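You operate a simulated robot arm through the tools that you are given. There is no shell and no other tool.

You run a simulated two-armed robot. Do the job below in one go: nothing can be reset, and whatever is moved stays where it is left.

## Task
Screw the cap back on the brown bottle with the black cap.

The check looks at the end state, three seconds after you hand in, the way a careful person would. Anything else that was tipped, shoved, dropped, spilled or broken makes it a failure. Lids that push on must go on centred and level and be pressed home; caps that screw on are set level and turned clockwise until they are tight.

## Robot
Two 6-joint arms with two-finger grippers on one trunk, on a base that drives. Base frame: it is fixed to the floor where the robot stands at the start and does not move with it; the origin is under the middle of the robot, x ahead of it, y to its left, z up. Units: mm, degrees, N and s.
The left shoulder is at the start at [60, 143, 800], the right one opposite. With the tool pointing down near the work surface each hand reaches from about 200 to 700 mm from the robot's upright axis, wherever it stands, measured 20 degrees to its own side. Places, roughly: brown bottle with the black cap (6x6x14 cm) [-3400, 800, 800]. Payload 2.45 kg a hand.
Tool frame (each hand has its own): the origin (TCP) lies between the finger pads and is the grasp point; the fingertips stand 26 mm ahead of it; z points along the fingers, y is the line along which they close. The gripper opens to 96 mm. The gripper's body begins 69 mm behind the TCP.
Orientation is told as [roll, pitch, yaw] about the base's x, y, z axes, in that order, counted from this pose: with the fingers straight down and closing along the base's y, the tool's x points along the base's -x, its y along +y and its z along -z.

## Interface
- The arms move only by the tool drive_tool. It takes "left_series", "right_series" or both (then of equal length, played together; a hand with none holds still); each is a list of rows, each a list of 3 entries, a list of its own where there are three numbers: the turn, a rotation vector about the base's x, y, z in units of 90 degrees (1.0 is 90 degrees), then the shift along the base's x, y, z in units of 400 mm (1.0 is 400 mm), then the finger opening in mm, from 0 to 96. In form: [[[ax, ay, az], [dx, dy, dz], jaw], ...]. A call has 1 to 20 rows; each row is the pose to reach, as a shift and turn from the pose commanded when the call began. A call with a number of a shift or a turn outside -1 to 1 is refused whole. A row lasts 0.2 s, in which the tool goes at most 50 mm and 8.6 degrees; a call with a longer step from one row to the next is refused whole, and so is a gripper value outside its range. A pose out of reach is approached as far as the arm can. The call stops where the force on the tool passes 40 N (or 10 N more than at its start, if that is more) or the arm is blocked; 0.2 s more then pass. Each finger halts on what it meets, pressing with about 38 N; the grip force reading is that of the motor and also rises with nothing between the fingers. The clock runs only during rows and for 0.2 s after the last one: add rows that repeat a pose to give the fingers time. It gives the time, the measured TCP pose, the force on the tool (base axes), the opening and the grip force at its end, in the units of the frame above (readings bear some noise), with the torque about the TCP (base axes, N m) and any sound that the robot's microphone picked up, and new pictures: "views" is both (left out), scene, wrist or none (wrist: the cameras of the hands that moved).
- Cameras (640 x 400 px; columns grow to the right, rows downward): "scene" is now at [147.3, -3.7, 1413.6]; the picture's right is [-0.03, -1.00, 0.00], its down [-0.66, 0.02, -0.75] and it looks along [0.75, -0.02, -0.67] (base axes); focal length 252 px, centre (320, 200). "left" rides on the left gripper at [82, -3, -98] in its tool frame; the picture's right is [0.04, 1.00, 0.00], its down [-0.73, 0.03, -0.68] and it looks along [-0.68, 0.03, 0.73] (tool axes); focal length 256 px, centre (320, 200). "right" rides on the right gripper at [82, 3, -98] in its tool frame; the picture's right is [-0.04, 1.00, 0.00], its down [-0.73, -0.03, -0.68] and it looks along [-0.68, -0.03, 0.73] (tool axes); focal length 256 px, centre (320, 200). There is no depth. A picture from a camera that has moved, and an enlarged one, comes with that camera's place and axes in the base frame and with its lens.
- move_column(by): slides the trunk up (or, below 0, down) by that many mm; the arms and the scene camera ride with it, the base frame stays. It gives what a move gives, with no picture.
- steer(legs): drives the robot by 1 to 6 legs, each [ahead, turn to the left] in mm and degrees, along the robot's own axes; the way and the turn of a leg run together, so that a leg with both is an arc; at most 1500 mm and 180 degrees a leg. The arms and the cameras ride along, it lands a little off, and it stops where it bumps. It gives what a move gives, and a new picture of the scene camera.
- head_to(pan, tilt): turns the head with the scene camera to pan (to the left, within 86 degrees either way) and tilt (down, from -29 to 69), counted from straight ahead of the robot. It gives what a move gives, and a new picture of the scene camera.
- close_up(camera, box): a new picture of the part [left, top, right, bottom] of that camera's present view, enlarged. It takes no simulated time.
- job_done(): hands the job in; it is judged then, once.

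Nothing tells you exact positions but the pictures and the camera data. Unless the task says otherwise, let go and move clear before handing in.

The tools are called after "Request:" as name(argument=value, ...) on one line, values as JSON. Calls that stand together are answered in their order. drive_tool: Moves the arms, as the interface text tells. Its arguments: {"type":"object","properties":{"left_series":{"type":"array","items":{"type":"array"}},"right_series":{"type":"array","items":{"type":"array"}},"views":{"type":"string","enum":["both","scene","wrist","none"]}},"required":[]} The other tools are called the same way: move_column (by) slides the trunk up or down; steer (legs) drives the base; head_to (pan, tilt) turns the head that bears the scene camera; close_up (camera, box) takes an enlarged picture of a part of a camera's view; job_done () hands the job in.

At the start:

```text
t: 0.0
left_ee_pos: [469.9, 193.0, 1129.7]
left_tool_rot: [0.0, 0.1, 0.0]
left_wrist_force: [0.2, -0.6, 0.5]
left_ft_torque: [-0.02, 0.02, 0.01]
left_grip_width: 95.9
left_gripper_force: 0.0
right_ee_pos: [468.2, -194.5, 1108.2]
right_tool_rot: [0.0, 0.0, 0.0]
right_wrist_force: [0.3, 0.0, 1.3]
right_ft_torque: [-0.03, 0.01, 0.02]
right_grip_width: 95.8
right_gripper_force: 0.0
trunk travel left (down, up): [-425.0, 165.0]
robot x, y, heading: [-1.2, 1.8, -0.3]
head pan, tilt: [-1.9, 41.7]
```

scene: 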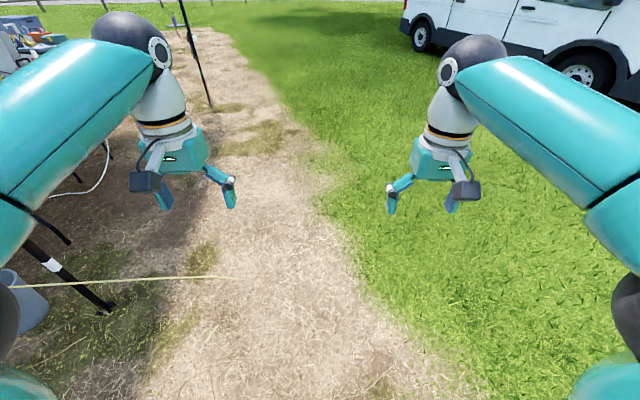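
right: 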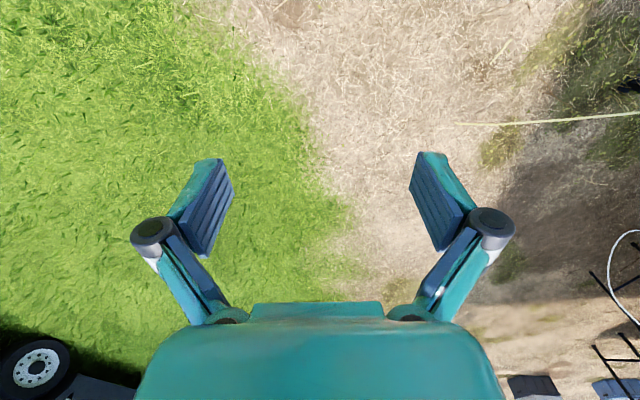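
left: 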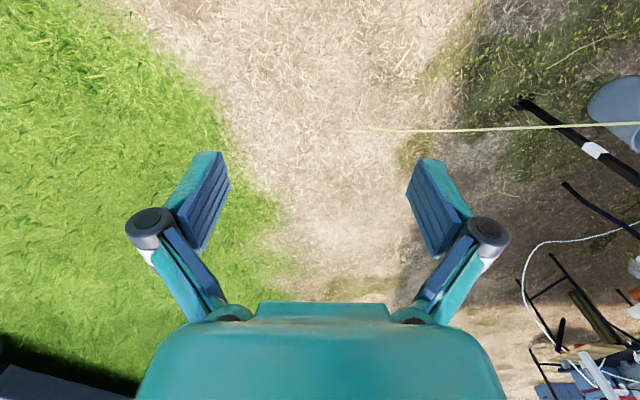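

I see a grassy market-like area, with the robot's arms out ahead; the bottle should be about 3.4 m behind me and 0.8 m to the left. I'll look around with the head before driving.

Request:
head_to(pan=86, tilt=20)

Request:
head_to(pan=-86, tilt=20)

```text
t: 1.6
left_ee_pos: [470.5, 192.0, 1129.0]
left_tool_rot: [0.0, 0.0, 0.0]
left_wrist_force: [0.4, 0.7, -0.1]
left_ft_torque: [-0.01, 0.0, 0.01]
left_grip_width: 95.9
left_gripper_force: 0.1
right_ee_pos: [466.7, -193.4, 1108.5]
right_tool_rot: [0.1, 0.0, -0.1]
right_wrist_force: [0.2, -0.4, -0.1]
right_ft_torque: [0.01, -0.02, 0.03]
right_grip_width: 96.1
right_gripper_force: 0.0
trunk travel left (down, up): [-425.0, 165.0]
robot x, y, heading: [-0.2, 3.5, 0.2]
head pan, tilt: [85.9, 20.0]
camera scene: at [70.2, 92.0, 1447.5], right [1.0, -0.07, 0.0], down [-0.03, -0.34, -0.94], along [0.07, 0.94, -0.34], focal length 252 px, centre (320, 200)
```

scene: 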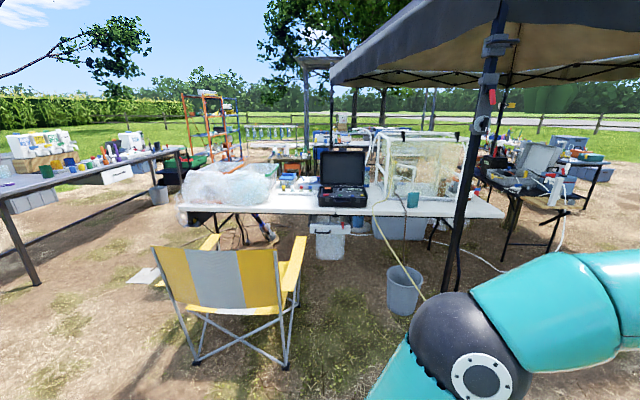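

```text
t: 4.2
left_ee_pos: [469.6, 191.6, 1129.2]
left_tool_rot: [0.0, 0.0, -0.1]
left_wrist_force: [-0.7, -0.7, 0.2]
left_ft_torque: [0.01, -0.02, -0.01]
left_grip_width: 95.7
left_gripper_force: 0.0
right_ee_pos: [467.4, -193.6, 1108.4]
right_tool_rot: [-0.1, 0.1, 0.0]
right_wrist_force: [-0.2, 0.1, -0.7]
right_ft_torque: [-0.01, 0.01, 0.01]
right_grip_width: 95.9
right_gripper_force: 0.0
trunk travel left (down, up): [-425.0, 165.0]
robot x, y, heading: [-1.9, 0.5, 0.1]
head pan, tilt: [-85.9, 20.0]
camera scene: at [70.2, -93.8, 1447.5], right [-1.0, -0.07, 0.0], down [-0.02, 0.34, -0.94], along [0.07, -0.94, -0.34], focal length 252 px, centre (320, 200)
```

scene: 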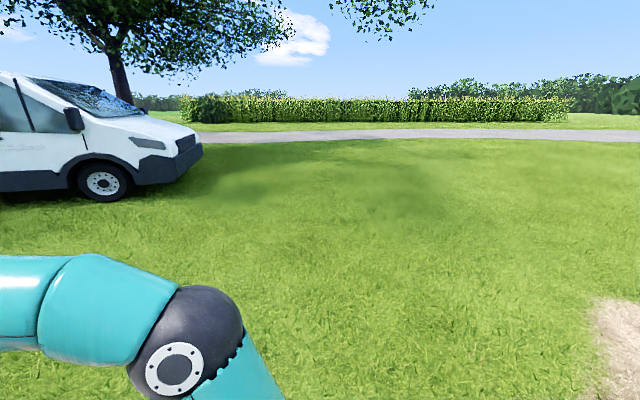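

To the left are tables with various goods, and a long table runs off toward -x; the right is open grass. I'll turn the robot around over the grass side and look towards the bottle's table.

Request:
head_to(pan=0, tilt=20)

Request:
steer(legs=[[0, -180]])

```text
t: 5.8
left_ee_pos: [470.1, 192.5, 1130.2]
left_tool_rot: [0.0, 0.0, 0.0]
left_wrist_force: [-0.6, -0.7, 0.2]
left_ft_torque: [-0.03, 0.01, -0.03]
left_grip_width: 96.1
left_gripper_force: 0.2
right_ee_pos: [467.0, -194.7, 1108.7]
right_tool_rot: [-0.1, 0.0, 0.0]
right_wrist_force: [0.3, 0.9, 0.2]
right_ft_torque: [0.01, 0.03, 0.03]
right_grip_width: 95.9
right_gripper_force: 0.0
trunk travel left (down, up): [-425.0, 165.0]
robot x, y, heading: [-3.4, -0.5, -0.1]
head pan, tilt: [0.0, 20.0]
camera scene: at [156.7, -1.0, 1447.4], right [0.0, -1.0, 0.0], down [-0.34, 0.0, -0.94], along [0.94, 0.0, -0.34], focal length 252 px, centre (320, 200)
```

scene: 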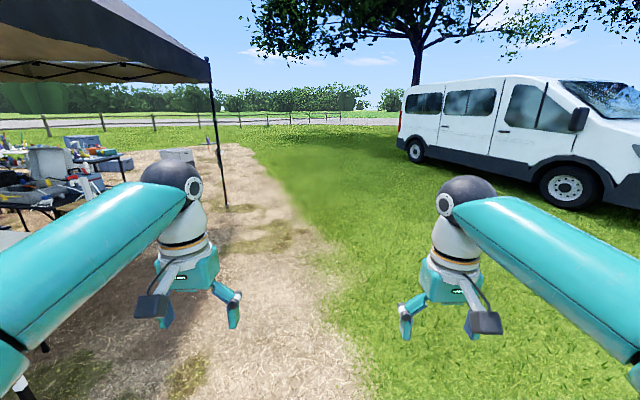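

```text
t: 10.3
left_ee_pos: [263.8, -437.5, 1129.7]
left_tool_rot: [0.0, 0.0, -81.0]
left_wrist_force: [-1.0, -0.8, -0.4]
left_ft_torque: [-0.01, -0.01, 0.01]
left_grip_width: 96.4
left_gripper_force: 0.1
right_ee_pos: [-116.1, -495.9, 1108.6]
right_tool_rot: [0.0, 0.2, -81.0]
right_wrist_force: [-0.5, 0.1, -0.8]
right_ft_torque: [0.02, -0.05, -0.02]
right_grip_width: 95.8
right_gripper_force: 0.1
trunk travel left (down, up): [-425.0, 165.0]
robot x, y, heading: [56.2, 9.9, -83.2]
head pan, tilt: [0.0, 20.0]
stopped in leg 1: the robot was blocked; the commanded pose is now the measured one
camera scene: at [77.7, -146.4, 1447.2], right [-0.99, -0.12, 0.0], down [-0.04, 0.34, -0.94], along [0.12, -0.93, -0.34], focal length 252 px, centre (320, 200)
```

scene: 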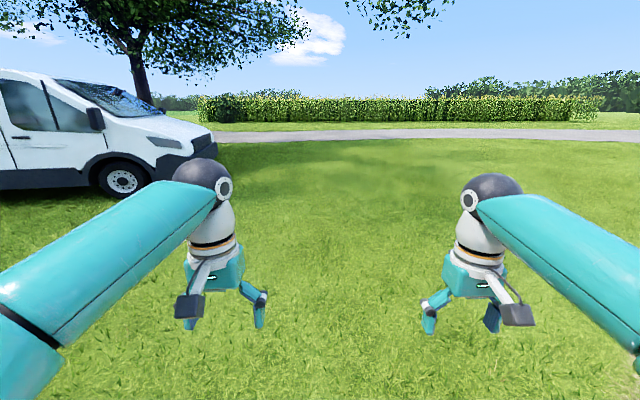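

The turn stopped half-way at heading about -83° because something blocked the base. I'll look down on each side to find out what it touched.

Request:
head_to(pan=86, tilt=55)

Request:
head_to(pan=-86, tilt=55)

Request:
head_to(pan=-86, tilt=20)

```text
t: 11.9
left_ee_pos: [267.0, -435.7, 1131.6]
left_tool_rot: [0.0, 0.0, -81.0]
left_wrist_force: [0.9, -0.5, 0.1]
left_ft_torque: [0.01, -0.02, 0.01]
left_grip_width: 96.0
left_gripper_force: 0.0
right_ee_pos: [-115.3, -493.8, 1109.8]
right_tool_rot: [0.1, 0.1, -81.2]
right_wrist_force: [0.1, 0.0, 0.5]
right_ft_torque: [0.01, 0.02, 0.02]
right_grip_width: 96.0
right_gripper_force: 0.1
trunk travel left (down, up): [-425.0, 165.0]
robot x, y, heading: [55.4, 9.4, -83.2]
head pan, tilt: [85.9, 55.0]
camera scene: at [140.2, -48.5, 1395.4], right [0.05, -1.0, 0.0], down [-0.82, -0.04, -0.57], along [0.57, 0.03, -0.82], focal length 252 px, centre (320, 200)
```

scene: 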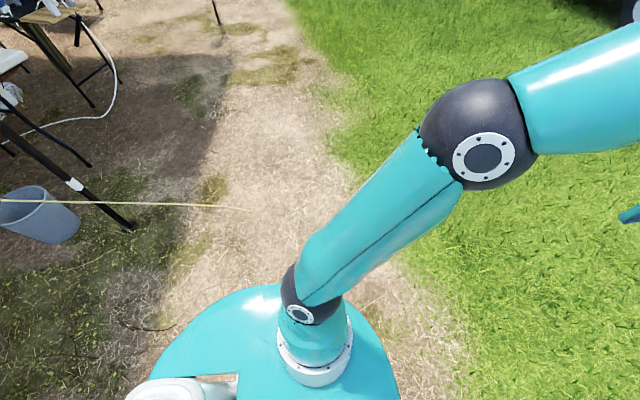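

```text
t: 14.5
left_ee_pos: [267.2, -437.0, 1131.5]
left_tool_rot: [-0.1, -0.2, -81.0]
left_wrist_force: [0.5, 0.2, -0.2]
left_ft_torque: [-0.01, 0.02, 0.02]
left_grip_width: 96.0
left_gripper_force: 0.1
right_ee_pos: [-115.8, -495.4, 1108.7]
right_tool_rot: [0.0, 0.2, -81.0]
right_wrist_force: [-0.6, -0.3, 0.0]
right_ft_torque: [0.02, 0.0, 0.01]
right_grip_width: 95.8
right_gripper_force: 0.1
trunk travel left (down, up): [-425.0, 165.0]
robot x, y, heading: [58.9, 11.6, -83.0]
head pan, tilt: [-85.9, 55.0]
camera scene: at [-2.6, -66.3, 1395.4], right [-0.19, 0.98, 0.0], down [0.8, 0.16, -0.57], along [-0.56, -0.11, -0.82], focal length 252 px, centre (320, 200)
```

scene: 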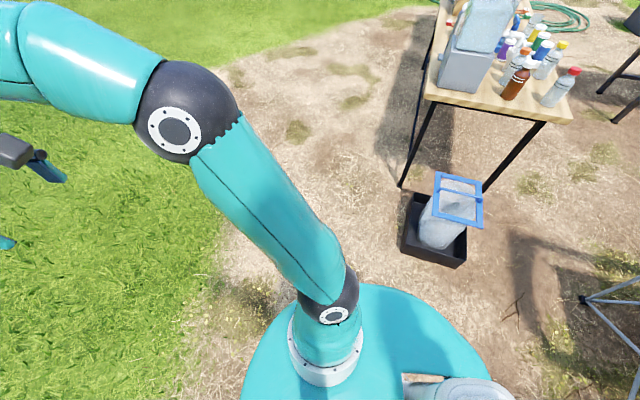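

```text
t: 15.5
left_ee_pos: [266.2, -436.7, 1130.1]
left_tool_rot: [0.0, -0.2, -81.1]
left_wrist_force: [-0.8, 0.5, -0.4]
left_ft_torque: [-0.01, 0.03, 0.02]
left_grip_width: 95.9
left_gripper_force: 0.0
right_ee_pos: [-115.5, -494.9, 1110.0]
right_tool_rot: [0.0, 0.2, -81.0]
right_wrist_force: [0.0, -0.5, 0.2]
right_ft_torque: [0.0, 0.0, 0.02]
right_grip_width: 96.1
right_gripper_force: 0.0
trunk travel left (down, up): [-425.0, 165.0]
robot x, y, heading: [57.2, 8.8, -82.8]
head pan, tilt: [-85.9, 20.0]
camera scene: at [-23.2, -70.3, 1447.4], right [-0.19, 0.98, 0.0], down [0.34, 0.07, -0.94], along [-0.92, -0.18, -0.34], focal length 252 px, centre (320, 200)
```

scene: 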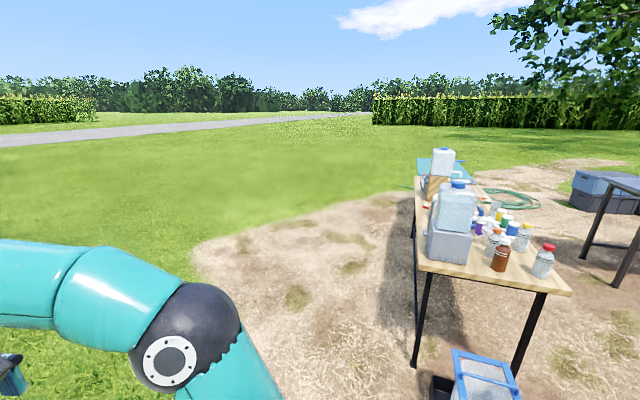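

Nothing obvious touches the front or sides: a black box with a bag lies about 0.8 m off toward -x and the chair is about 1.1 m off. I'll tilt the head down fully on both sides to look near the base and towards the rear.

Request:
head_to(pan=86, tilt=69)

Request:
head_to(pan=-86, tilt=69)

```text
t: 18.1
left_ee_pos: [266.2, -437.3, 1131.9]
left_tool_rot: [0.0, -0.2, -81.0]
left_wrist_force: [0.3, -0.4, -0.1]
left_ft_torque: [0.0, 0.02, 0.0]
left_grip_width: 96.0
left_gripper_force: 0.0
right_ee_pos: [-115.6, -495.5, 1109.1]
right_tool_rot: [0.0, 0.1, -81.0]
right_wrist_force: [0.8, -0.6, 0.7]
right_ft_torque: [0.01, 0.0, -0.03]
right_grip_width: 95.8
right_gripper_force: 0.2
trunk travel left (down, up): [-425.0, 165.0]
robot x, y, heading: [56.2, 7.8, -83.2]
head pan, tilt: [85.9, 68.8]
camera scene: at [124.0, -49.3, 1379.9], right [0.05, -1.0, 0.0], down [-0.93, -0.05, -0.36], along [0.36, 0.02, -0.93], focal length 252 px, centre (320, 200)
```

scene: 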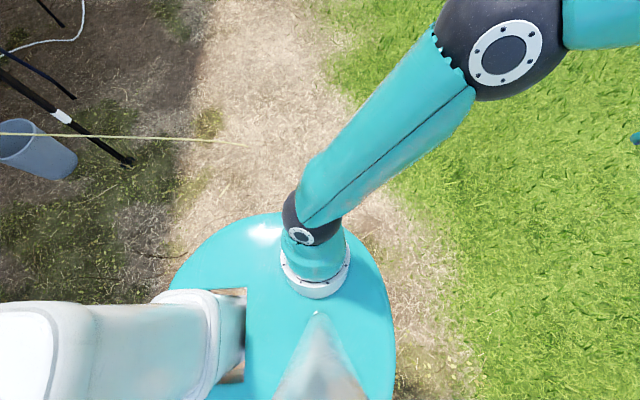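

```text
t: 20.7
left_ee_pos: [267.2, -438.1, 1132.1]
left_tool_rot: [0.1, -0.2, -80.9]
left_wrist_force: [-0.8, 0.3, 0.3]
left_ft_torque: [-0.03, -0.02, 0.0]
left_grip_width: 95.9
left_gripper_force: 0.2
right_ee_pos: [-114.0, -493.8, 1108.7]
right_tool_rot: [0.1, 0.1, -81.0]
right_wrist_force: [-0.5, -0.2, 0.3]
right_ft_torque: [-0.02, 0.0, 0.0]
right_grip_width: 95.7
right_gripper_force: 0.1
trunk travel left (down, up): [-425.0, 165.0]
robot x, y, heading: [57.0, 8.3, -83.0]
head pan, tilt: [-85.9, 68.8]
camera scene: at [13.3, -63.1, 1379.9], right [-0.19, 0.98, 0.0], down [0.91, 0.18, -0.36], along [-0.36, -0.07, -0.93], focal length 252 px, centre (320, 200)
```

scene: 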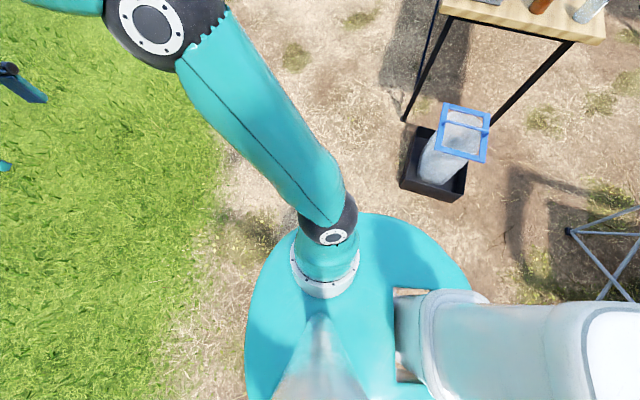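

The base is a round disc with the white column at its rear, and I can't see any contact near it. I'll try a small further turn to see whether it's really blocked.

Request:
head_to(pan=0, tilt=20)

Request:
steer(legs=[[0, -20]])

```text
t: 22.3
left_ee_pos: [266.3, -437.6, 1131.5]
left_tool_rot: [0.1, -0.1, -81.0]
left_wrist_force: [-0.3, -0.1, 0.7]
left_ft_torque: [-0.01, -0.01, -0.03]
left_grip_width: 95.8
left_gripper_force: 0.1
right_ee_pos: [-116.0, -495.0, 1109.8]
right_tool_rot: [0.0, 0.1, -81.1]
right_wrist_force: [0.0, -0.3, -1.0]
right_ft_torque: [-0.03, -0.01, -0.02]
right_grip_width: 96.0
right_gripper_force: 0.1
trunk travel left (down, up): [-425.0, 165.0]
robot x, y, heading: [55.6, 9.6, -82.9]
head pan, tilt: [0.0, 20.0]
camera scene: at [79.6, -144.7, 1447.4], right [-0.99, -0.12, 0.0], down [-0.04, 0.34, -0.94], along [0.12, -0.93, -0.34], focal length 252 px, centre (320, 200)
```

scene: 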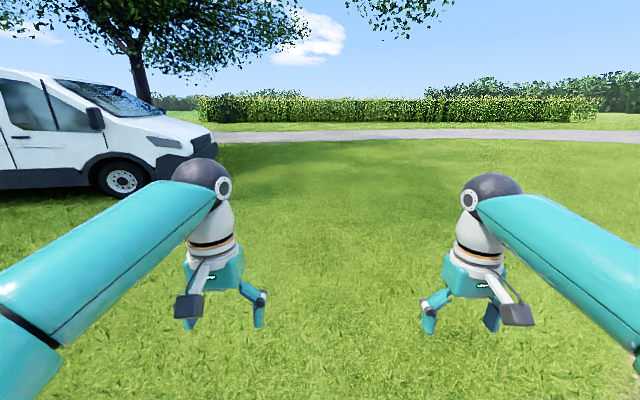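

```text
t: 23.9
left_ee_pos: [97.3, -480.2, 1131.5]
left_tool_rot: [0.0, -0.1, -101.4]
left_wrist_force: [-0.9, 0.1, 0.3]
left_ft_torque: [0.0, 0.0, -0.01]
left_grip_width: 96.0
left_gripper_force: 0.0
right_ee_pos: [-279.1, -401.6, 1109.4]
right_tool_rot: [0.0, 0.2, -101.2]
right_wrist_force: [-0.1, -0.4, -0.5]
right_ft_torque: [0.02, 0.01, -0.03]
right_grip_width: 95.8
right_gripper_force: 0.0
trunk travel left (down, up): [-425.0, 165.0]
robot x, y, heading: [73.0, 6.2, -103.0]
head pan, tilt: [0.0, 20.0]
camera scene: at [40.1, -144.6, 1447.4], right [-0.97, 0.23, 0.0], down [0.08, 0.33, -0.94], along [-0.21, -0.91, -0.34], focal length 252 px, centre (320, 200)
```

scene: 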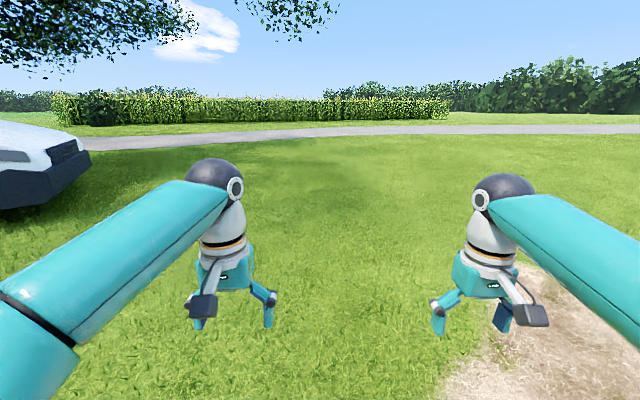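

That turn went through, so nothing is really blocked. I'll go on turning in smaller steps.

Request:
steer(legs=[[0, -25], [0, -25], [0, -25]])

```text
t: 28.5
left_ee_pos: [-393.3, -160.0, 1132.5]
left_tool_rot: [0.1, -0.2, -174.4]
left_wrist_force: [-1.1, 0.3, -0.1]
left_ft_torque: [-0.05, 0.0, -0.01]
left_grip_width: 96.0
left_gripper_force: 0.1
right_ee_pos: [-428.5, 224.3, 1110.2]
right_tool_rot: [0.3, 0.1, -174.3]
right_wrist_force: [-0.3, -0.1, -1.5]
right_ft_torque: [-0.03, -0.02, -0.01]
right_grip_width: 96.1
right_gripper_force: 0.1
trunk travel left (down, up): [-425.0, 165.0]
robot x, y, heading: [72.8, -45.2, -178.2]
head pan, tilt: [0.0, 20.0]
stopped in leg 3: the robot was blocked; the commanded pose is now the measured one
camera scene: at [-80.7, -51.8, 1447.1], right [-0.03, 1.0, 0.0], down [0.34, 0.01, -0.94], along [-0.94, -0.03, -0.34], focal length 252 px, centre (320, 200)
```

scene: 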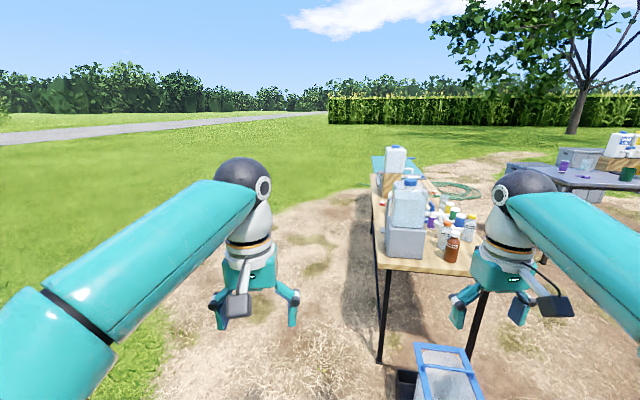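

The robot now faces -x, with a long table on the right holding jugs and bottles; the target should be farther along, near pixel (392,158). I'll enlarge that area.

Request:
close_up(camera="scene", box=[350, 130, 510, 230])

Request:
close_up(camera="scene", box=[480, 110, 640, 210])

```text
4.00 times, centred on (430, 180) of scene
camera zoom: at [-80.7, -51.8, 1447.1], right [-0.03, 1.0, 0.0], down [0.34, 0.01, -0.94], along [-0.94, -0.03, -0.34], focal length 1006 px, centre (-120, 280)
```

zoom: 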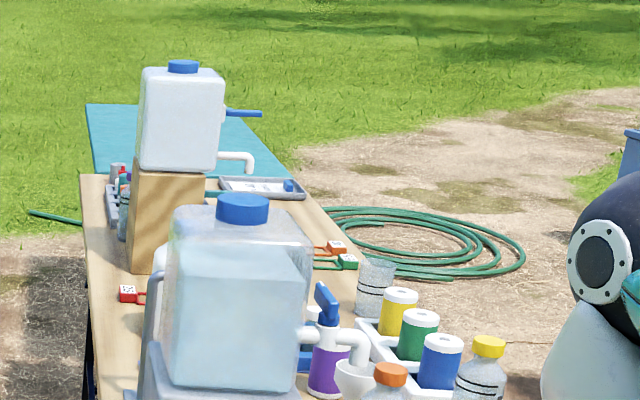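

```text
4.00 times, centred on (560, 160) of scene
camera zoom: at [-80.7, -51.8, 1447.1], right [-0.03, 1.0, 0.0], down [0.34, 0.01, -0.94], along [-0.94, -0.03, -0.34], focal length 1006 px, centre (-640, 360)
```

zoom: 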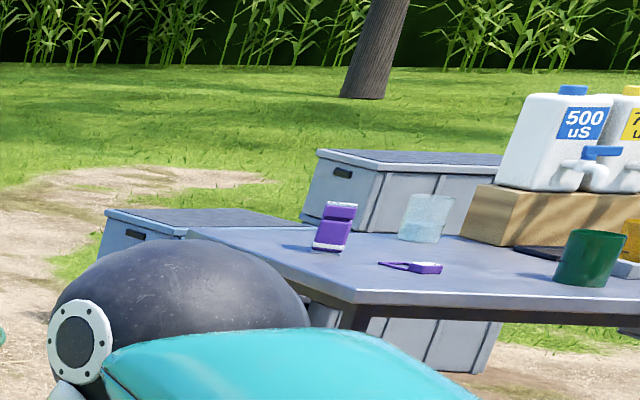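

The near wooden table is followed by a second wooden part and a teal table, with the target area on the teal one behind the far jug. I'll drive along the grass side in an arc away from the tables and then parallel to them.

Request:
steer(legs=[[0, 14], [600, 0], [600, 0]])

```text
t: 36.0
left_ee_pos: [-1534.5, -598.5, 1132.5]
left_tool_rot: [-0.1, -0.1, -160.9]
left_wrist_force: [0.0, 0.3, 0.7]
left_ft_torque: [-0.01, -0.03, 0.02]
left_grip_width: 95.8
left_gripper_force: 0.0
right_ee_pos: [-1656.7, -233.3, 1110.7]
right_tool_rot: [0.1, 0.0, -160.8]
right_wrist_force: [0.1, -0.2, -1.2]
right_ft_torque: [0.02, 0.0, -0.01]
right_grip_width: 95.9
right_gripper_force: 0.1
trunk travel left (down, up): [-425.0, 165.0]
robot x, y, heading: [-1106.7, -377.8, -164.4]
head pan, tilt: [0.0, 20.0]
camera scene: at [-1254.8, -419.8, 1447.3], right [-0.27, 0.96, 0.0], down [0.33, 0.09, -0.94], along [-0.91, -0.25, -0.34], focal length 252 px, centre (320, 200)
```

scene: 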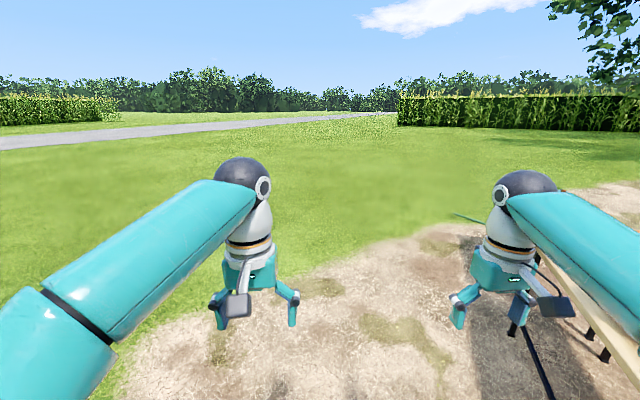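

The drive went well; the robot is at about (-1107,-378). I'll look right at the tables.

Request:
head_to(pan=-50, tilt=20)

Request:
head_to(pan=-80, tilt=30)

```text
t: 37.2
left_ee_pos: [-1532.8, -597.8, 1135.7]
left_tool_rot: [-0.1, -0.3, -160.8]
left_wrist_force: [0.4, 0.3, 0.6]
left_ft_torque: [0.0, 0.01, 0.02]
left_grip_width: 95.8
left_gripper_force: 0.1
right_ee_pos: [-1656.8, -231.2, 1111.6]
right_tool_rot: [0.0, -0.1, -160.7]
right_wrist_force: [-0.2, -0.9, -0.3]
right_ft_torque: [-0.02, 0.04, 0.0]
right_grip_width: 95.8
right_gripper_force: 0.2
trunk travel left (down, up): [-425.0, 165.0]
robot x, y, heading: [-1109.8, -379.8, -164.6]
head pan, tilt: [-50.0, 20.0]
camera scene: at [-1240.8, -342.1, 1447.4], right [0.57, 0.82, 0.0], down [0.28, -0.19, -0.94], along [-0.77, 0.53, -0.34], focal length 252 px, centre (320, 200)
```

scene: 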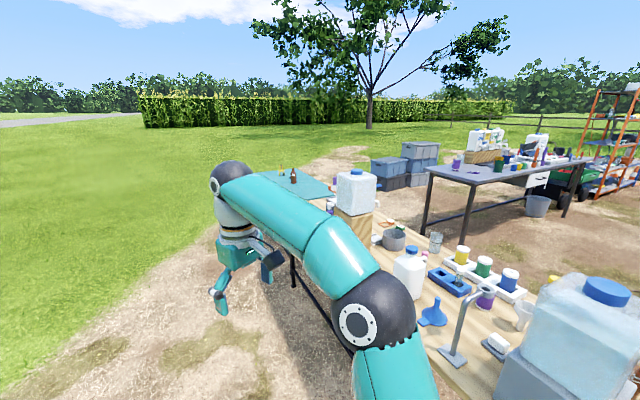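

```text
t: 38.2
left_ee_pos: [-1533.9, -597.6, 1135.1]
left_tool_rot: [-0.1, -0.2, -160.8]
left_wrist_force: [-0.2, -0.5, 0.0]
left_ft_torque: [-0.01, 0.0, -0.02]
left_grip_width: 96.1
left_gripper_force: 0.1
right_ee_pos: [-1656.5, -231.0, 1111.7]
right_tool_rot: [0.0, 0.0, -160.7]
right_wrist_force: [-0.1, 0.1, 0.6]
right_ft_torque: [-0.01, -0.04, 0.01]
right_grip_width: 96.1
right_gripper_force: 0.1
trunk travel left (down, up): [-425.0, 165.0]
robot x, y, heading: [-1106.5, -378.9, -164.7]
head pan, tilt: [-80.0, 30.0]
camera scene: at [-1203.0, -313.3, 1431.4], right [0.9, 0.43, 0.0], down [0.22, -0.45, -0.87], along [-0.37, 0.78, -0.5], focal length 252 px, centre (320, 200)
```

scene: 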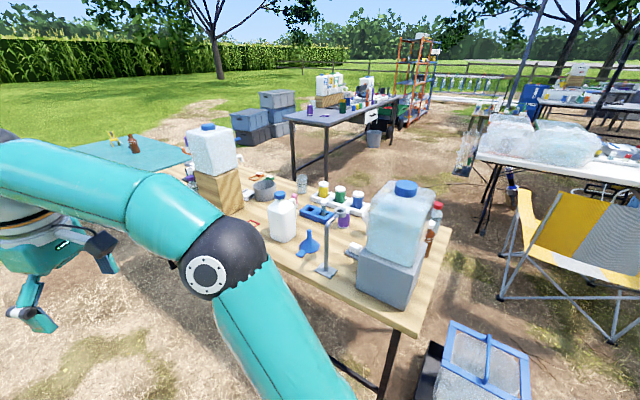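

I can see the brown bottle with a black top on the teal mat. I'll enlarge it.

Request:
close_up(camera="scene", box=[80, 115, 208, 195])

Request:
head_to(pan=-50, tilt=20)

Request:
close_up(camera="scene", box=[250, 150, 346, 210])

```text
5.00 times, centred on (144, 155) of scene
camera zoom: at [-1203.0, -313.3, 1431.4], right [0.9, 0.43, 0.0], down [0.22, -0.45, -0.87], along [-0.37, 0.78, -0.5], focal length 1258 px, centre (1200, 425)
```

zoom: 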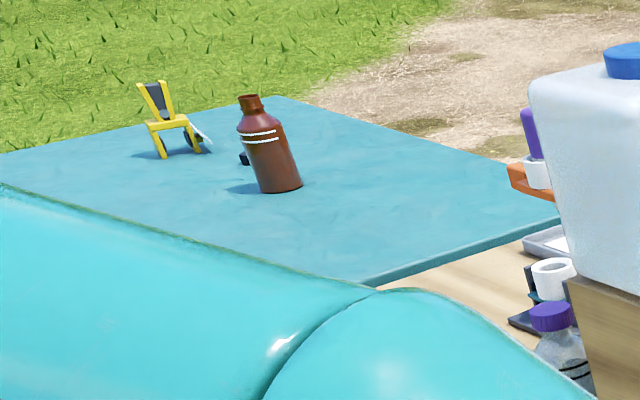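

```text
t: 39.1
left_ee_pos: [-1533.2, -597.8, 1134.8]
left_tool_rot: [-0.1, -0.2, -160.8]
left_wrist_force: [0.4, -0.6, 0.4]
left_ft_torque: [-0.02, -0.02, 0.02]
left_grip_width: 96.3
left_gripper_force: 0.1
right_ee_pos: [-1656.9, -231.7, 1111.4]
right_tool_rot: [0.1, 0.0, -160.7]
right_wrist_force: [-0.6, 0.4, 0.7]
right_ft_torque: [0.02, -0.01, 0.02]
right_grip_width: 96.1
right_gripper_force: 0.1
trunk travel left (down, up): [-425.0, 165.0]
robot x, y, heading: [-1106.3, -380.7, -164.5]
head pan, tilt: [-50.0, 20.0]
camera scene: at [-1240.8, -342.0, 1447.4], right [0.57, 0.82, 0.0], down [0.28, -0.19, -0.94], along [-0.77, 0.53, -0.34], focal length 252 px, centre (320, 200)
```

scene: 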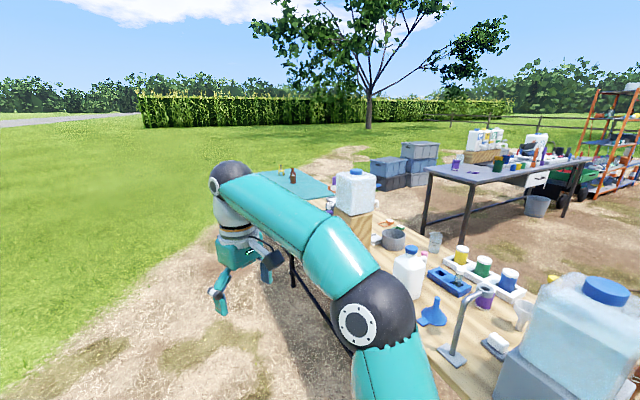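

```text
6.67 times, centred on (298, 180) of scene
camera zoom: at [-1240.8, -342.0, 1447.4], right [0.57, 0.82, 0.0], down [0.28, -0.19, -0.94], along [-0.77, 0.53, -0.34], focal length 1678 px, centre (467, 333)
```

zoom: 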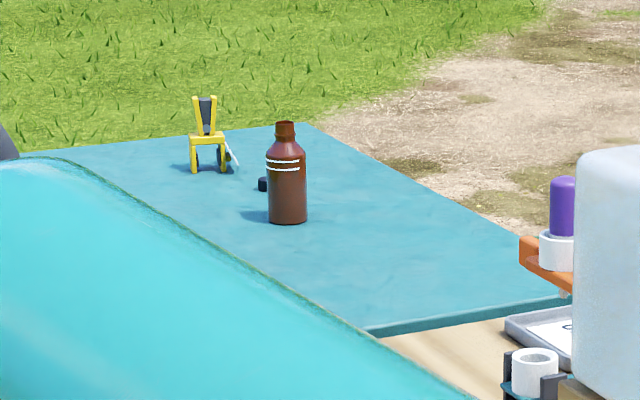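

The bottle stands open at about (-3430,830) with the black cap lying just behind it on the teal top, next to a yellow stand. I'll drive parallel to the tables to come alongside it.

Request:
head_to(pan=-40, tilt=25)

Request:
steer(legs=[[0, -22], [800, 0], [800, 0]])

```text
t: 39.9
left_ee_pos: [-1532.7, -598.9, 1134.2]
left_tool_rot: [-0.1, -0.2, -160.7]
left_wrist_force: [-0.3, -0.6, 0.0]
left_ft_torque: [-0.03, -0.01, 0.01]
left_grip_width: 96.2
left_gripper_force: 0.0
right_ee_pos: [-1656.3, -231.6, 1111.8]
right_tool_rot: [0.1, 0.0, -160.6]
right_wrist_force: [-0.5, 0.1, 0.2]
right_ft_torque: [0.0, -0.02, 0.01]
right_grip_width: 95.9
right_gripper_force: 0.0
trunk travel left (down, up): [-425.0, 165.0]
robot x, y, heading: [-1110.0, -376.2, -164.5]
head pan, tilt: [-40.0, 25.0]
camera scene: at [-1247.9, -356.5, 1439.4], right [0.42, 0.91, 0.0], down [0.38, -0.18, -0.91], along [-0.82, 0.38, -0.42], focal length 252 px, centre (320, 200)
```

scene: 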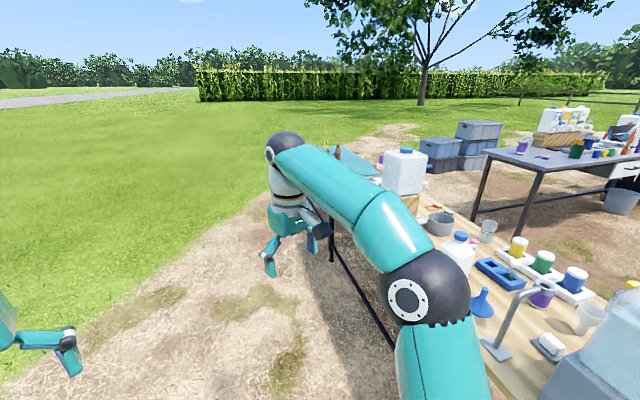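

```text
t: 49.5
left_ee_pos: [-3182.1, -262.0, 1133.1]
left_tool_rot: [-0.2, -0.1, 177.7]
left_wrist_force: [-0.5, 0.2, -0.4]
left_ft_torque: [-0.05, -0.06, 0.01]
left_grip_width: 95.8
left_gripper_force: 0.0
right_ee_pos: [-3163.9, 122.5, 1111.2]
right_tool_rot: [0.1, 0.0, 177.6]
right_wrist_force: [-0.9, -0.1, -0.7]
right_ft_torque: [0.0, -0.03, -0.01]
right_grip_width: 95.9
right_gripper_force: 0.2
trunk travel left (down, up): [-425.0, 165.0]
robot x, y, heading: [-2706.9, -211.5, 173.9]
head pan, tilt: [-40.0, 25.0]
camera scene: at [-2829.2, -139.4, 1439.2], right [0.72, 0.69, 0.0], down [0.29, -0.3, -0.91], along [-0.63, 0.65, -0.42], focal length 252 px, centre (320, 200)
```

scene: 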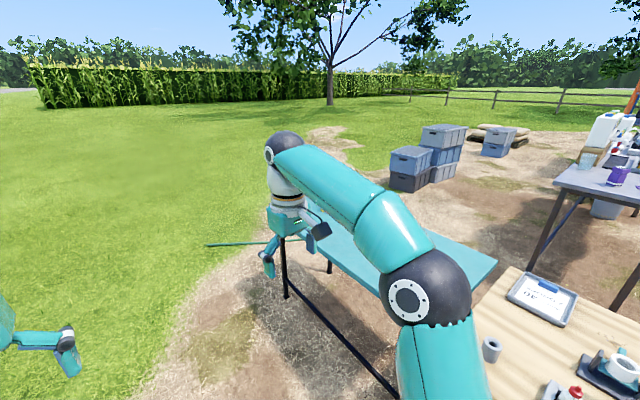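

The way is clear; the robot is at about (-2707,-211). I'll drive on about 730 mm and turn right to face the table.

Request:
steer(legs=[[700, 0], [0, -45], [0, -45]])

Request:
head_to(pan=0, tilt=35)

```text
t: 57.0
left_ee_pos: [-3644.1, 283.9, 1135.9]
left_tool_rot: [-0.1, -0.2, 110.9]
left_wrist_force: [-0.3, 0.3, 0.3]
left_ft_torque: [-0.05, 0.0, -0.03]
left_grip_width: 95.8
left_gripper_force: 0.0
right_ee_pos: [-3282.2, 417.6, 1111.9]
right_tool_rot: [0.1, 0.0, 111.0]
right_wrist_force: [-1.0, 1.1, -0.9]
right_ft_torque: [-0.02, 0.04, 0.01]
right_grip_width: 96.0
right_gripper_force: 0.1
trunk travel left (down, up): [-425.0, 165.0]
robot x, y, heading: [-3454.6, -151.9, 105.6]
head pan, tilt: [-40.0, 25.0]
stopped in leg 3: the robot was blocked; the commanded pose is now the measured one
camera scene: at [-3429.7, -7.5, 1438.9], right [0.91, -0.42, 0.0], down [-0.18, -0.39, -0.9], along [0.38, 0.82, -0.43], focal length 252 px, centre (320, 200)
```

scene: 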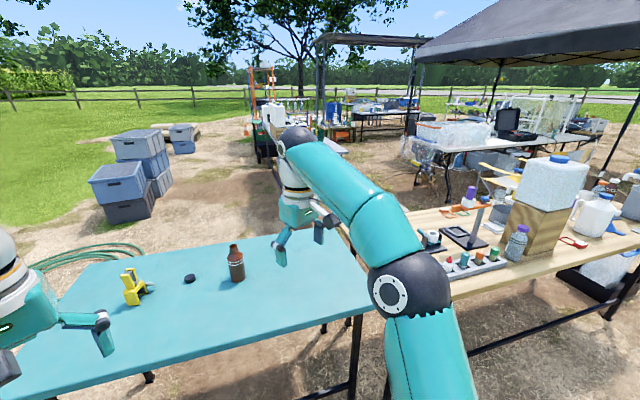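

```text
t: 58.1
left_ee_pos: [-3646.2, 280.6, 1135.0]
left_tool_rot: [-0.1, -0.3, 110.8]
left_wrist_force: [0.8, 0.9, -0.2]
left_ft_torque: [-0.01, -0.01, 0.03]
left_grip_width: 96.1
left_gripper_force: 0.0
right_ee_pos: [-3281.5, 415.1, 1113.6]
right_tool_rot: [0.2, -0.2, 111.0]
right_wrist_force: [0.2, -0.1, 0.9]
right_ft_torque: [-0.06, -0.03, 0.02]
right_grip_width: 96.1
right_gripper_force: 0.1
trunk travel left (down, up): [-425.0, 165.0]
robot x, y, heading: [-3456.3, -151.5, 105.1]
head pan, tilt: [0.0, 35.0]
camera scene: at [-3492.4, -9.2, 1423.6], right [0.96, 0.26, 0.0], down [0.15, -0.55, -0.82], along [-0.22, 0.79, -0.57], focal length 252 px, centre (320, 200)
```

scene: 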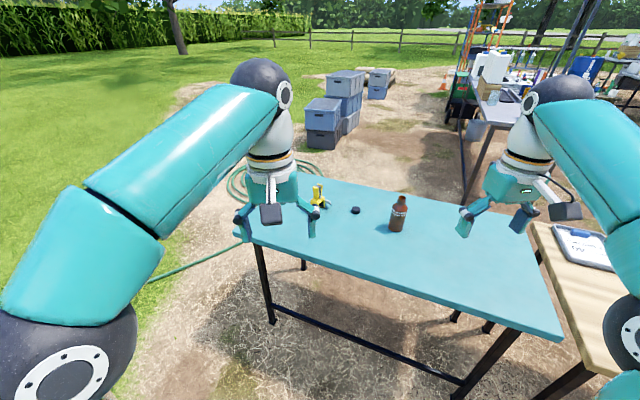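

The table is in front of me: bottle at about (-3400,825), cap at about (-3580,890), yellow stand at about (-3750,910), with the near edge running from (-4024,644) to (-2955,503). Before going closer I'll look down at my own torso and the table edge.

Request:
head_to(pan=0, tilt=69)

Request:
steer(legs=[[0, -20]])

```text
t: 59.1
left_ee_pos: [-3646.3, 281.1, 1135.9]
left_tool_rot: [-0.1, -0.3, 110.9]
left_wrist_force: [0.4, -0.6, 0.2]
left_ft_torque: [-0.05, -0.01, 0.01]
left_grip_width: 96.0
left_gripper_force: 0.0
right_ee_pos: [-3284.0, 415.6, 1113.4]
right_tool_rot: [0.1, -0.2, 110.9]
right_wrist_force: [-0.2, 0.0, -0.3]
right_ft_torque: [0.02, 0.01, 0.02]
right_grip_width: 96.2
right_gripper_force: 0.0
trunk travel left (down, up): [-425.0, 165.0]
robot x, y, heading: [-3458.0, -151.5, 105.1]
head pan, tilt: [0.0, 68.8]
camera scene: at [-3484.1, -40.1, 1380.0], right [0.96, 0.26, 0.0], down [0.25, -0.9, -0.36], along [-0.1, 0.35, -0.93], focal length 252 px, centre (320, 200)
```

scene: 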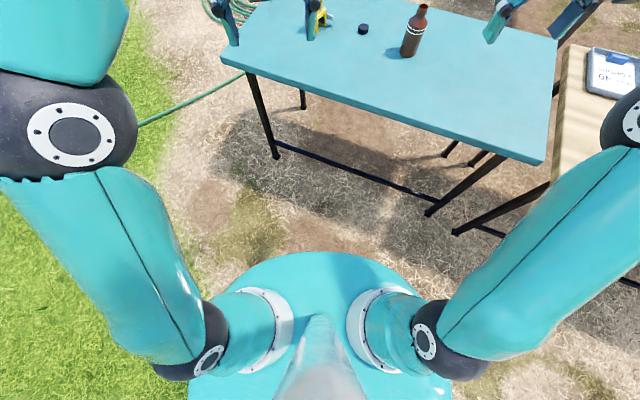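

```text
t: 60.7
left_ee_pos: [-3483.7, 321.6, 1135.7]
left_tool_rot: [-0.1, -0.3, 90.7]
left_wrist_force: [0.2, -0.7, 0.1]
left_ft_torque: [-0.01, 0.0, -0.01]
left_grip_width: 96.1
left_gripper_force: 0.0
right_ee_pos: [-3097.9, 322.1, 1114.6]
right_tool_rot: [0.1, 0.0, 90.8]
right_wrist_force: [-0.2, 0.5, 0.7]
right_ft_torque: [0.0, 0.01, 0.01]
right_grip_width: 96.1
right_gripper_force: 0.0
trunk travel left (down, up): [-425.0, 165.0]
robot x, y, heading: [-3471.8, -151.1, 85.2]
head pan, tilt: [0.0, 68.8]
camera scene: at [-3459.5, -33.7, 1379.9], right [1.0, -0.08, 0.0], down [-0.08, -0.93, -0.36], along [0.03, 0.36, -0.93], focal length 252 px, centre (320, 200)
```

scene: 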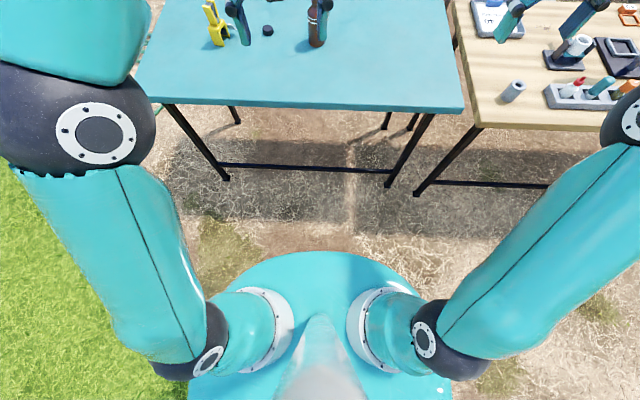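

The table edge is roughly parallel to me and about 700 mm off, with legs only at the corners. I'll drive ahead about 390 mm so the hands can reach the bottle and the cap.

Request:
steer(legs=[[250, 0], [130, 0]])

Request:
head_to(pan=0, tilt=50)

```text
t: 63.4
left_ee_pos: [-3451.2, 701.4, 1134.3]
left_tool_rot: [-0.2, -0.1, 90.7]
left_wrist_force: [0.4, 1.1, 0.0]
left_ft_torque: [-0.08, 0.03, 0.02]
left_grip_width: 96.0
left_gripper_force: 0.0
right_ee_pos: [-3065.5, 702.7, 1113.2]
right_tool_rot: [0.1, 0.0, 90.8]
right_wrist_force: [0.9, 0.8, 0.2]
right_ft_torque: [-0.03, 0.02, -0.03]
right_grip_width: 95.8
right_gripper_force: 0.0
trunk travel left (down, up): [-425.0, 165.0]
robot x, y, heading: [-3438.4, 231.4, 85.1]
head pan, tilt: [0.0, 68.8]
camera scene: at [-3427.3, 347.0, 1379.6], right [1.0, -0.08, 0.0], down [-0.08, -0.93, -0.36], along [0.03, 0.36, -0.93], focal length 252 px, centre (320, 200)
```

scene: 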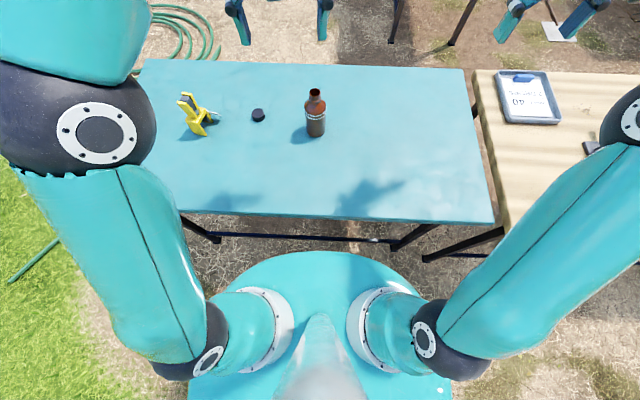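

```text
t: 64.2
left_ee_pos: [-3451.5, 701.2, 1135.5]
left_tool_rot: [-0.1, -0.4, 90.7]
left_wrist_force: [0.3, 0.5, 0.3]
left_ft_torque: [-0.01, 0.01, -0.02]
left_grip_width: 96.0
left_gripper_force: 0.2
right_ee_pos: [-3065.3, 700.2, 1113.7]
right_tool_rot: [0.1, -0.1, 90.8]
right_wrist_force: [0.1, 0.0, 0.4]
right_ft_torque: [-0.02, 0.02, -0.01]
right_grip_width: 95.8
right_gripper_force: 0.0
trunk travel left (down, up): [-425.0, 165.0]
robot x, y, heading: [-3440.1, 227.6, 85.1]
head pan, tilt: [0.0, 50.0]
camera scene: at [-3425.8, 365.9, 1401.8], right [1.0, -0.08, 0.0], down [-0.06, -0.76, -0.64], along [0.05, 0.64, -0.77], focal length 252 px, centre (320, 200)
```

scene: 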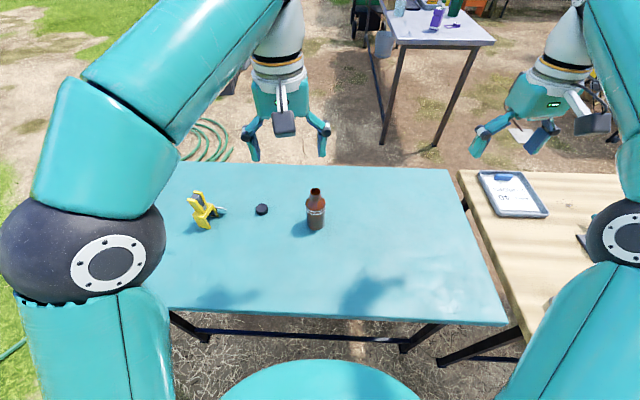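

The robot is in position: bottle ahead at about (-3404,815) and cap to its left. I'll get wrist pictures without moving the arms.

Request:
drive_tool(left_series=[[[0, 0, 0], [0, 0, 0], 96]], right_series=[[[0, 0, 0], [0, 0, 0], 96]], views="both")

Request:
close_up(camera="scene", box=[160, 160, 352, 280])

```text
t: 64.6
left_ee_pos: [-3451.6, 700.3, 1136.9]
left_tool_rot: [0.0, -0.3, 90.7]
left_wrist_force: [0.2, -0.1, -0.2]
left_ft_torque: [0.03, -0.02, 0.04]
left_grip_width: 96.1
left_gripper_force: 0.0
right_ee_pos: [-3065.2, 699.7, 1114.8]
right_tool_rot: [0.1, 0.0, 90.8]
right_wrist_force: [-0.1, 0.4, 0.2]
right_ft_torque: [-0.01, 0.0, -0.01]
right_grip_width: 96.0
right_gripper_force: 0.1
trunk travel left (down, up): [-425.0, 165.0]
robot x, y, heading: [-3439.7, 228.9, 85.2]
head pan, tilt: [0.0, 50.0]
camera scene: at [-3425.8, 365.7, 1401.8], right [1.0, -0.08, 0.0], down [-0.06, -0.76, -0.64], along [0.05, 0.64, -0.77], focal length 252 px, centre (320, 200)
camera right: at [-3067.2, 619.1, 1211.8], right [-1.0, 0.03, 0.0], down [0.02, 0.73, 0.68], along [0.02, 0.68, -0.73], focal length 256 px, centre (320, 200)
camera left: at [-3447.2, 617.3, 1233.3], right [-1.0, -0.05, 0.0], down [-0.04, 0.73, 0.68], along [-0.03, 0.68, -0.73], focal length 256 px, centre (320, 200)
```

scene: 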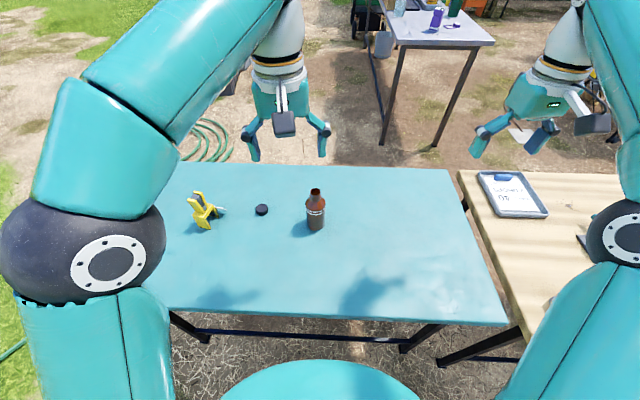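
right: 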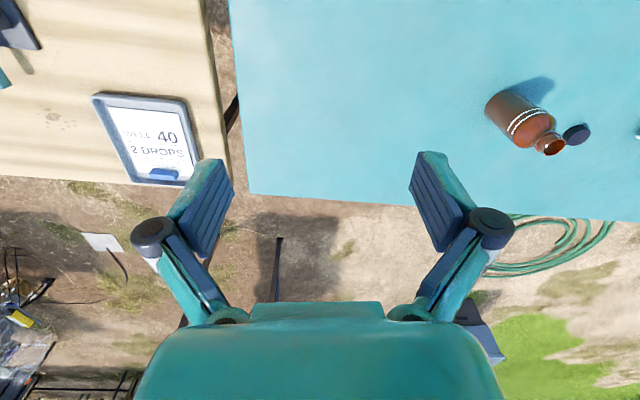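
left: 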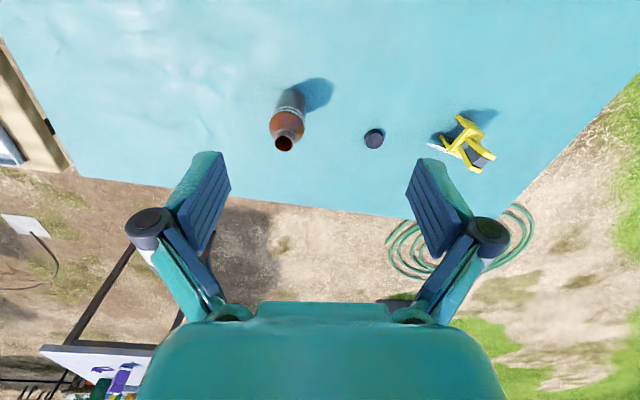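

```text
3.33 times, centred on (256, 220) of scene
camera zoom: at [-3425.8, 365.7, 1401.8], right [1.0, -0.08, 0.0], down [-0.06, -0.76, -0.64], along [0.05, 0.64, -0.77], focal length 839 px, centre (533, 133)
```

zoom: 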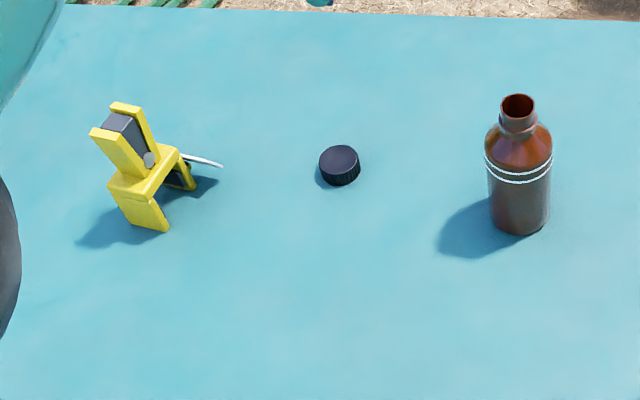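

I'll enlarge the cap and the bottle mouth to see which way up the cap lies.

Request:
close_up(camera="left", box=[340, 110, 420, 160])

Request:
close_up(camera="scene", box=[230, 180, 294, 220])

Request:
close_up(camera="left", box=[250, 75, 346, 165])

```text
8.00 times, centred on (380, 135) of left
camera zoom: at [-3447.2, 617.3, 1233.3], right [-1.0, -0.05, 0.0], down [-0.04, 0.73, 0.68], along [-0.03, 0.68, -0.73], focal length 2048 px, centre (-160, 720)
```

zoom: 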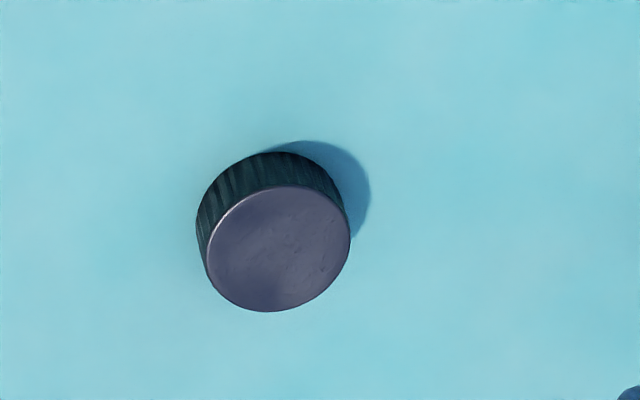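

```text
10.00 times, centred on (262, 200) of scene
camera zoom: at [-3425.8, 365.7, 1401.8], right [1.0, -0.08, 0.0], down [-0.06, -0.76, -0.64], along [0.05, 0.64, -0.77], focal length 2516 px, centre (900, 200)
```

zoom: 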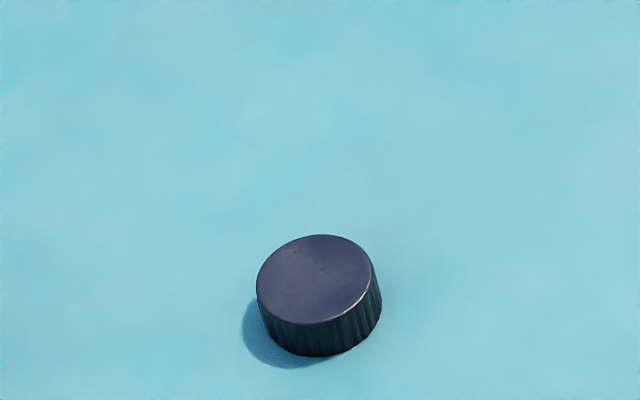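

```text
4.44 times, centred on (298, 120) of left
camera zoom: at [-3447.2, 617.3, 1233.3], right [-1.0, -0.05, 0.0], down [-0.04, 0.73, 0.68], along [-0.03, 0.68, -0.73], focal length 1138 px, centre (418, 556)
```

zoom: 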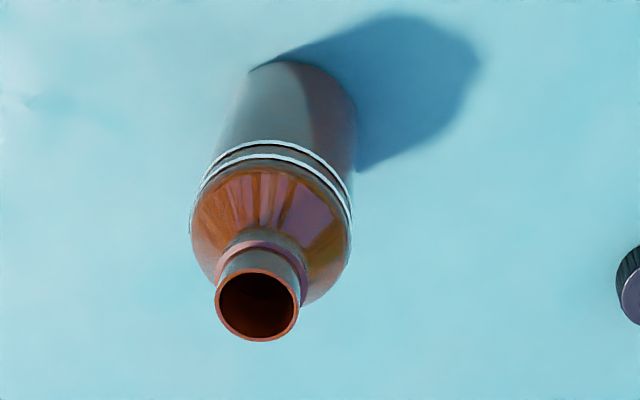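

The cap lies right side up at about (-3578,894), top near z 744, and the bottle mouth is at about (-3401,824,880). I'll bring the left hand over the cap, with the jaw half open.

Request:
drive_tool(left_series=[[[0, 0, 0], [-0.0395, 0.0605, -0.0803], 90], [[0, 0, 0], [-0.079, 0.121, -0.1606], 80], [[0, 0, 0], [-0.1185, 0.1815, -0.2409], 70], [[0, 0, 0], [-0.158, 0.242, -0.3213], 70], [[0, 0, 0], [-0.1975, 0.3025, -0.4016], 70], [[0, 0, 0], [-0.237, 0.363, -0.4819], 70], [[0, 0, 0], [-0.2765, 0.4235, -0.5622], 70], [[0, 0, 0], [-0.316, 0.484, -0.6425], 70], [[0, 0, 0], [-0.316, 0.484, -0.6425], 70]], views="both")

```text
t: 66.6
left_ee_pos: [-3578.2, 894.2, 879.8]
left_tool_rot: [-0.1, -0.4, 90.7]
left_wrist_force: [-0.2, -0.7, 0.0]
left_ft_torque: [0.01, 0.03, 0.03]
left_grip_width: 70.1
left_gripper_force: 0.0
right_ee_pos: [-3066.2, 700.4, 1114.5]
right_tool_rot: [0.1, -0.3, 90.8]
right_wrist_force: [0.3, -0.2, -0.5]
right_ft_torque: [0.0, 0.06, 0.0]
right_grip_width: 95.9
right_gripper_force: 0.0
trunk travel left (down, up): [-425.0, 165.0]
robot x, y, heading: [-3440.8, 227.8, 84.9]
head pan, tilt: [0.0, 50.0]
camera scene: at [-3425.8, 365.2, 1401.9], right [1.0, -0.08, 0.0], down [-0.06, -0.76, -0.64], along [0.05, 0.64, -0.77], focal length 252 px, centre (320, 200)
camera left: at [-3573.4, 810.8, 976.8], right [-1.0, -0.05, 0.0], down [-0.04, 0.73, 0.68], along [-0.03, 0.68, -0.73], focal length 256 px, centre (320, 200)
```

scene: 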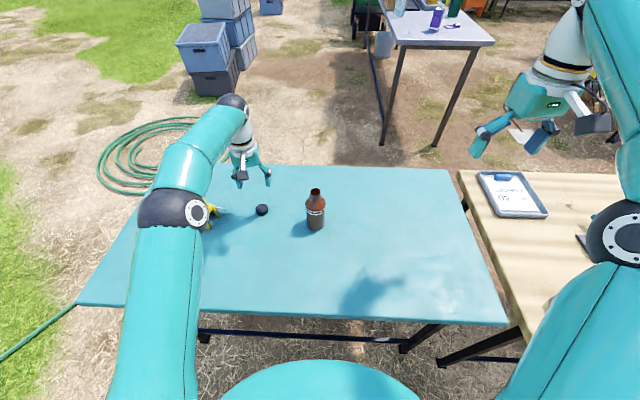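
left: 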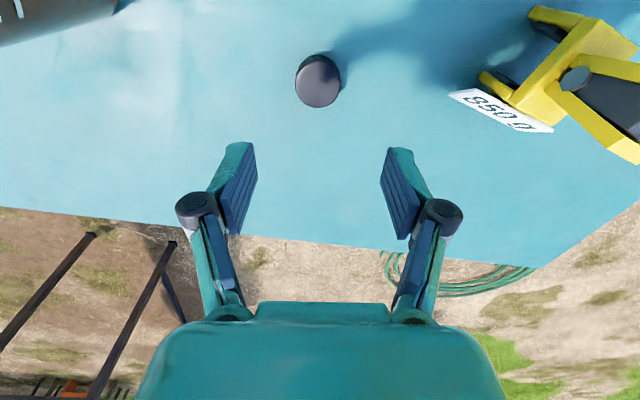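

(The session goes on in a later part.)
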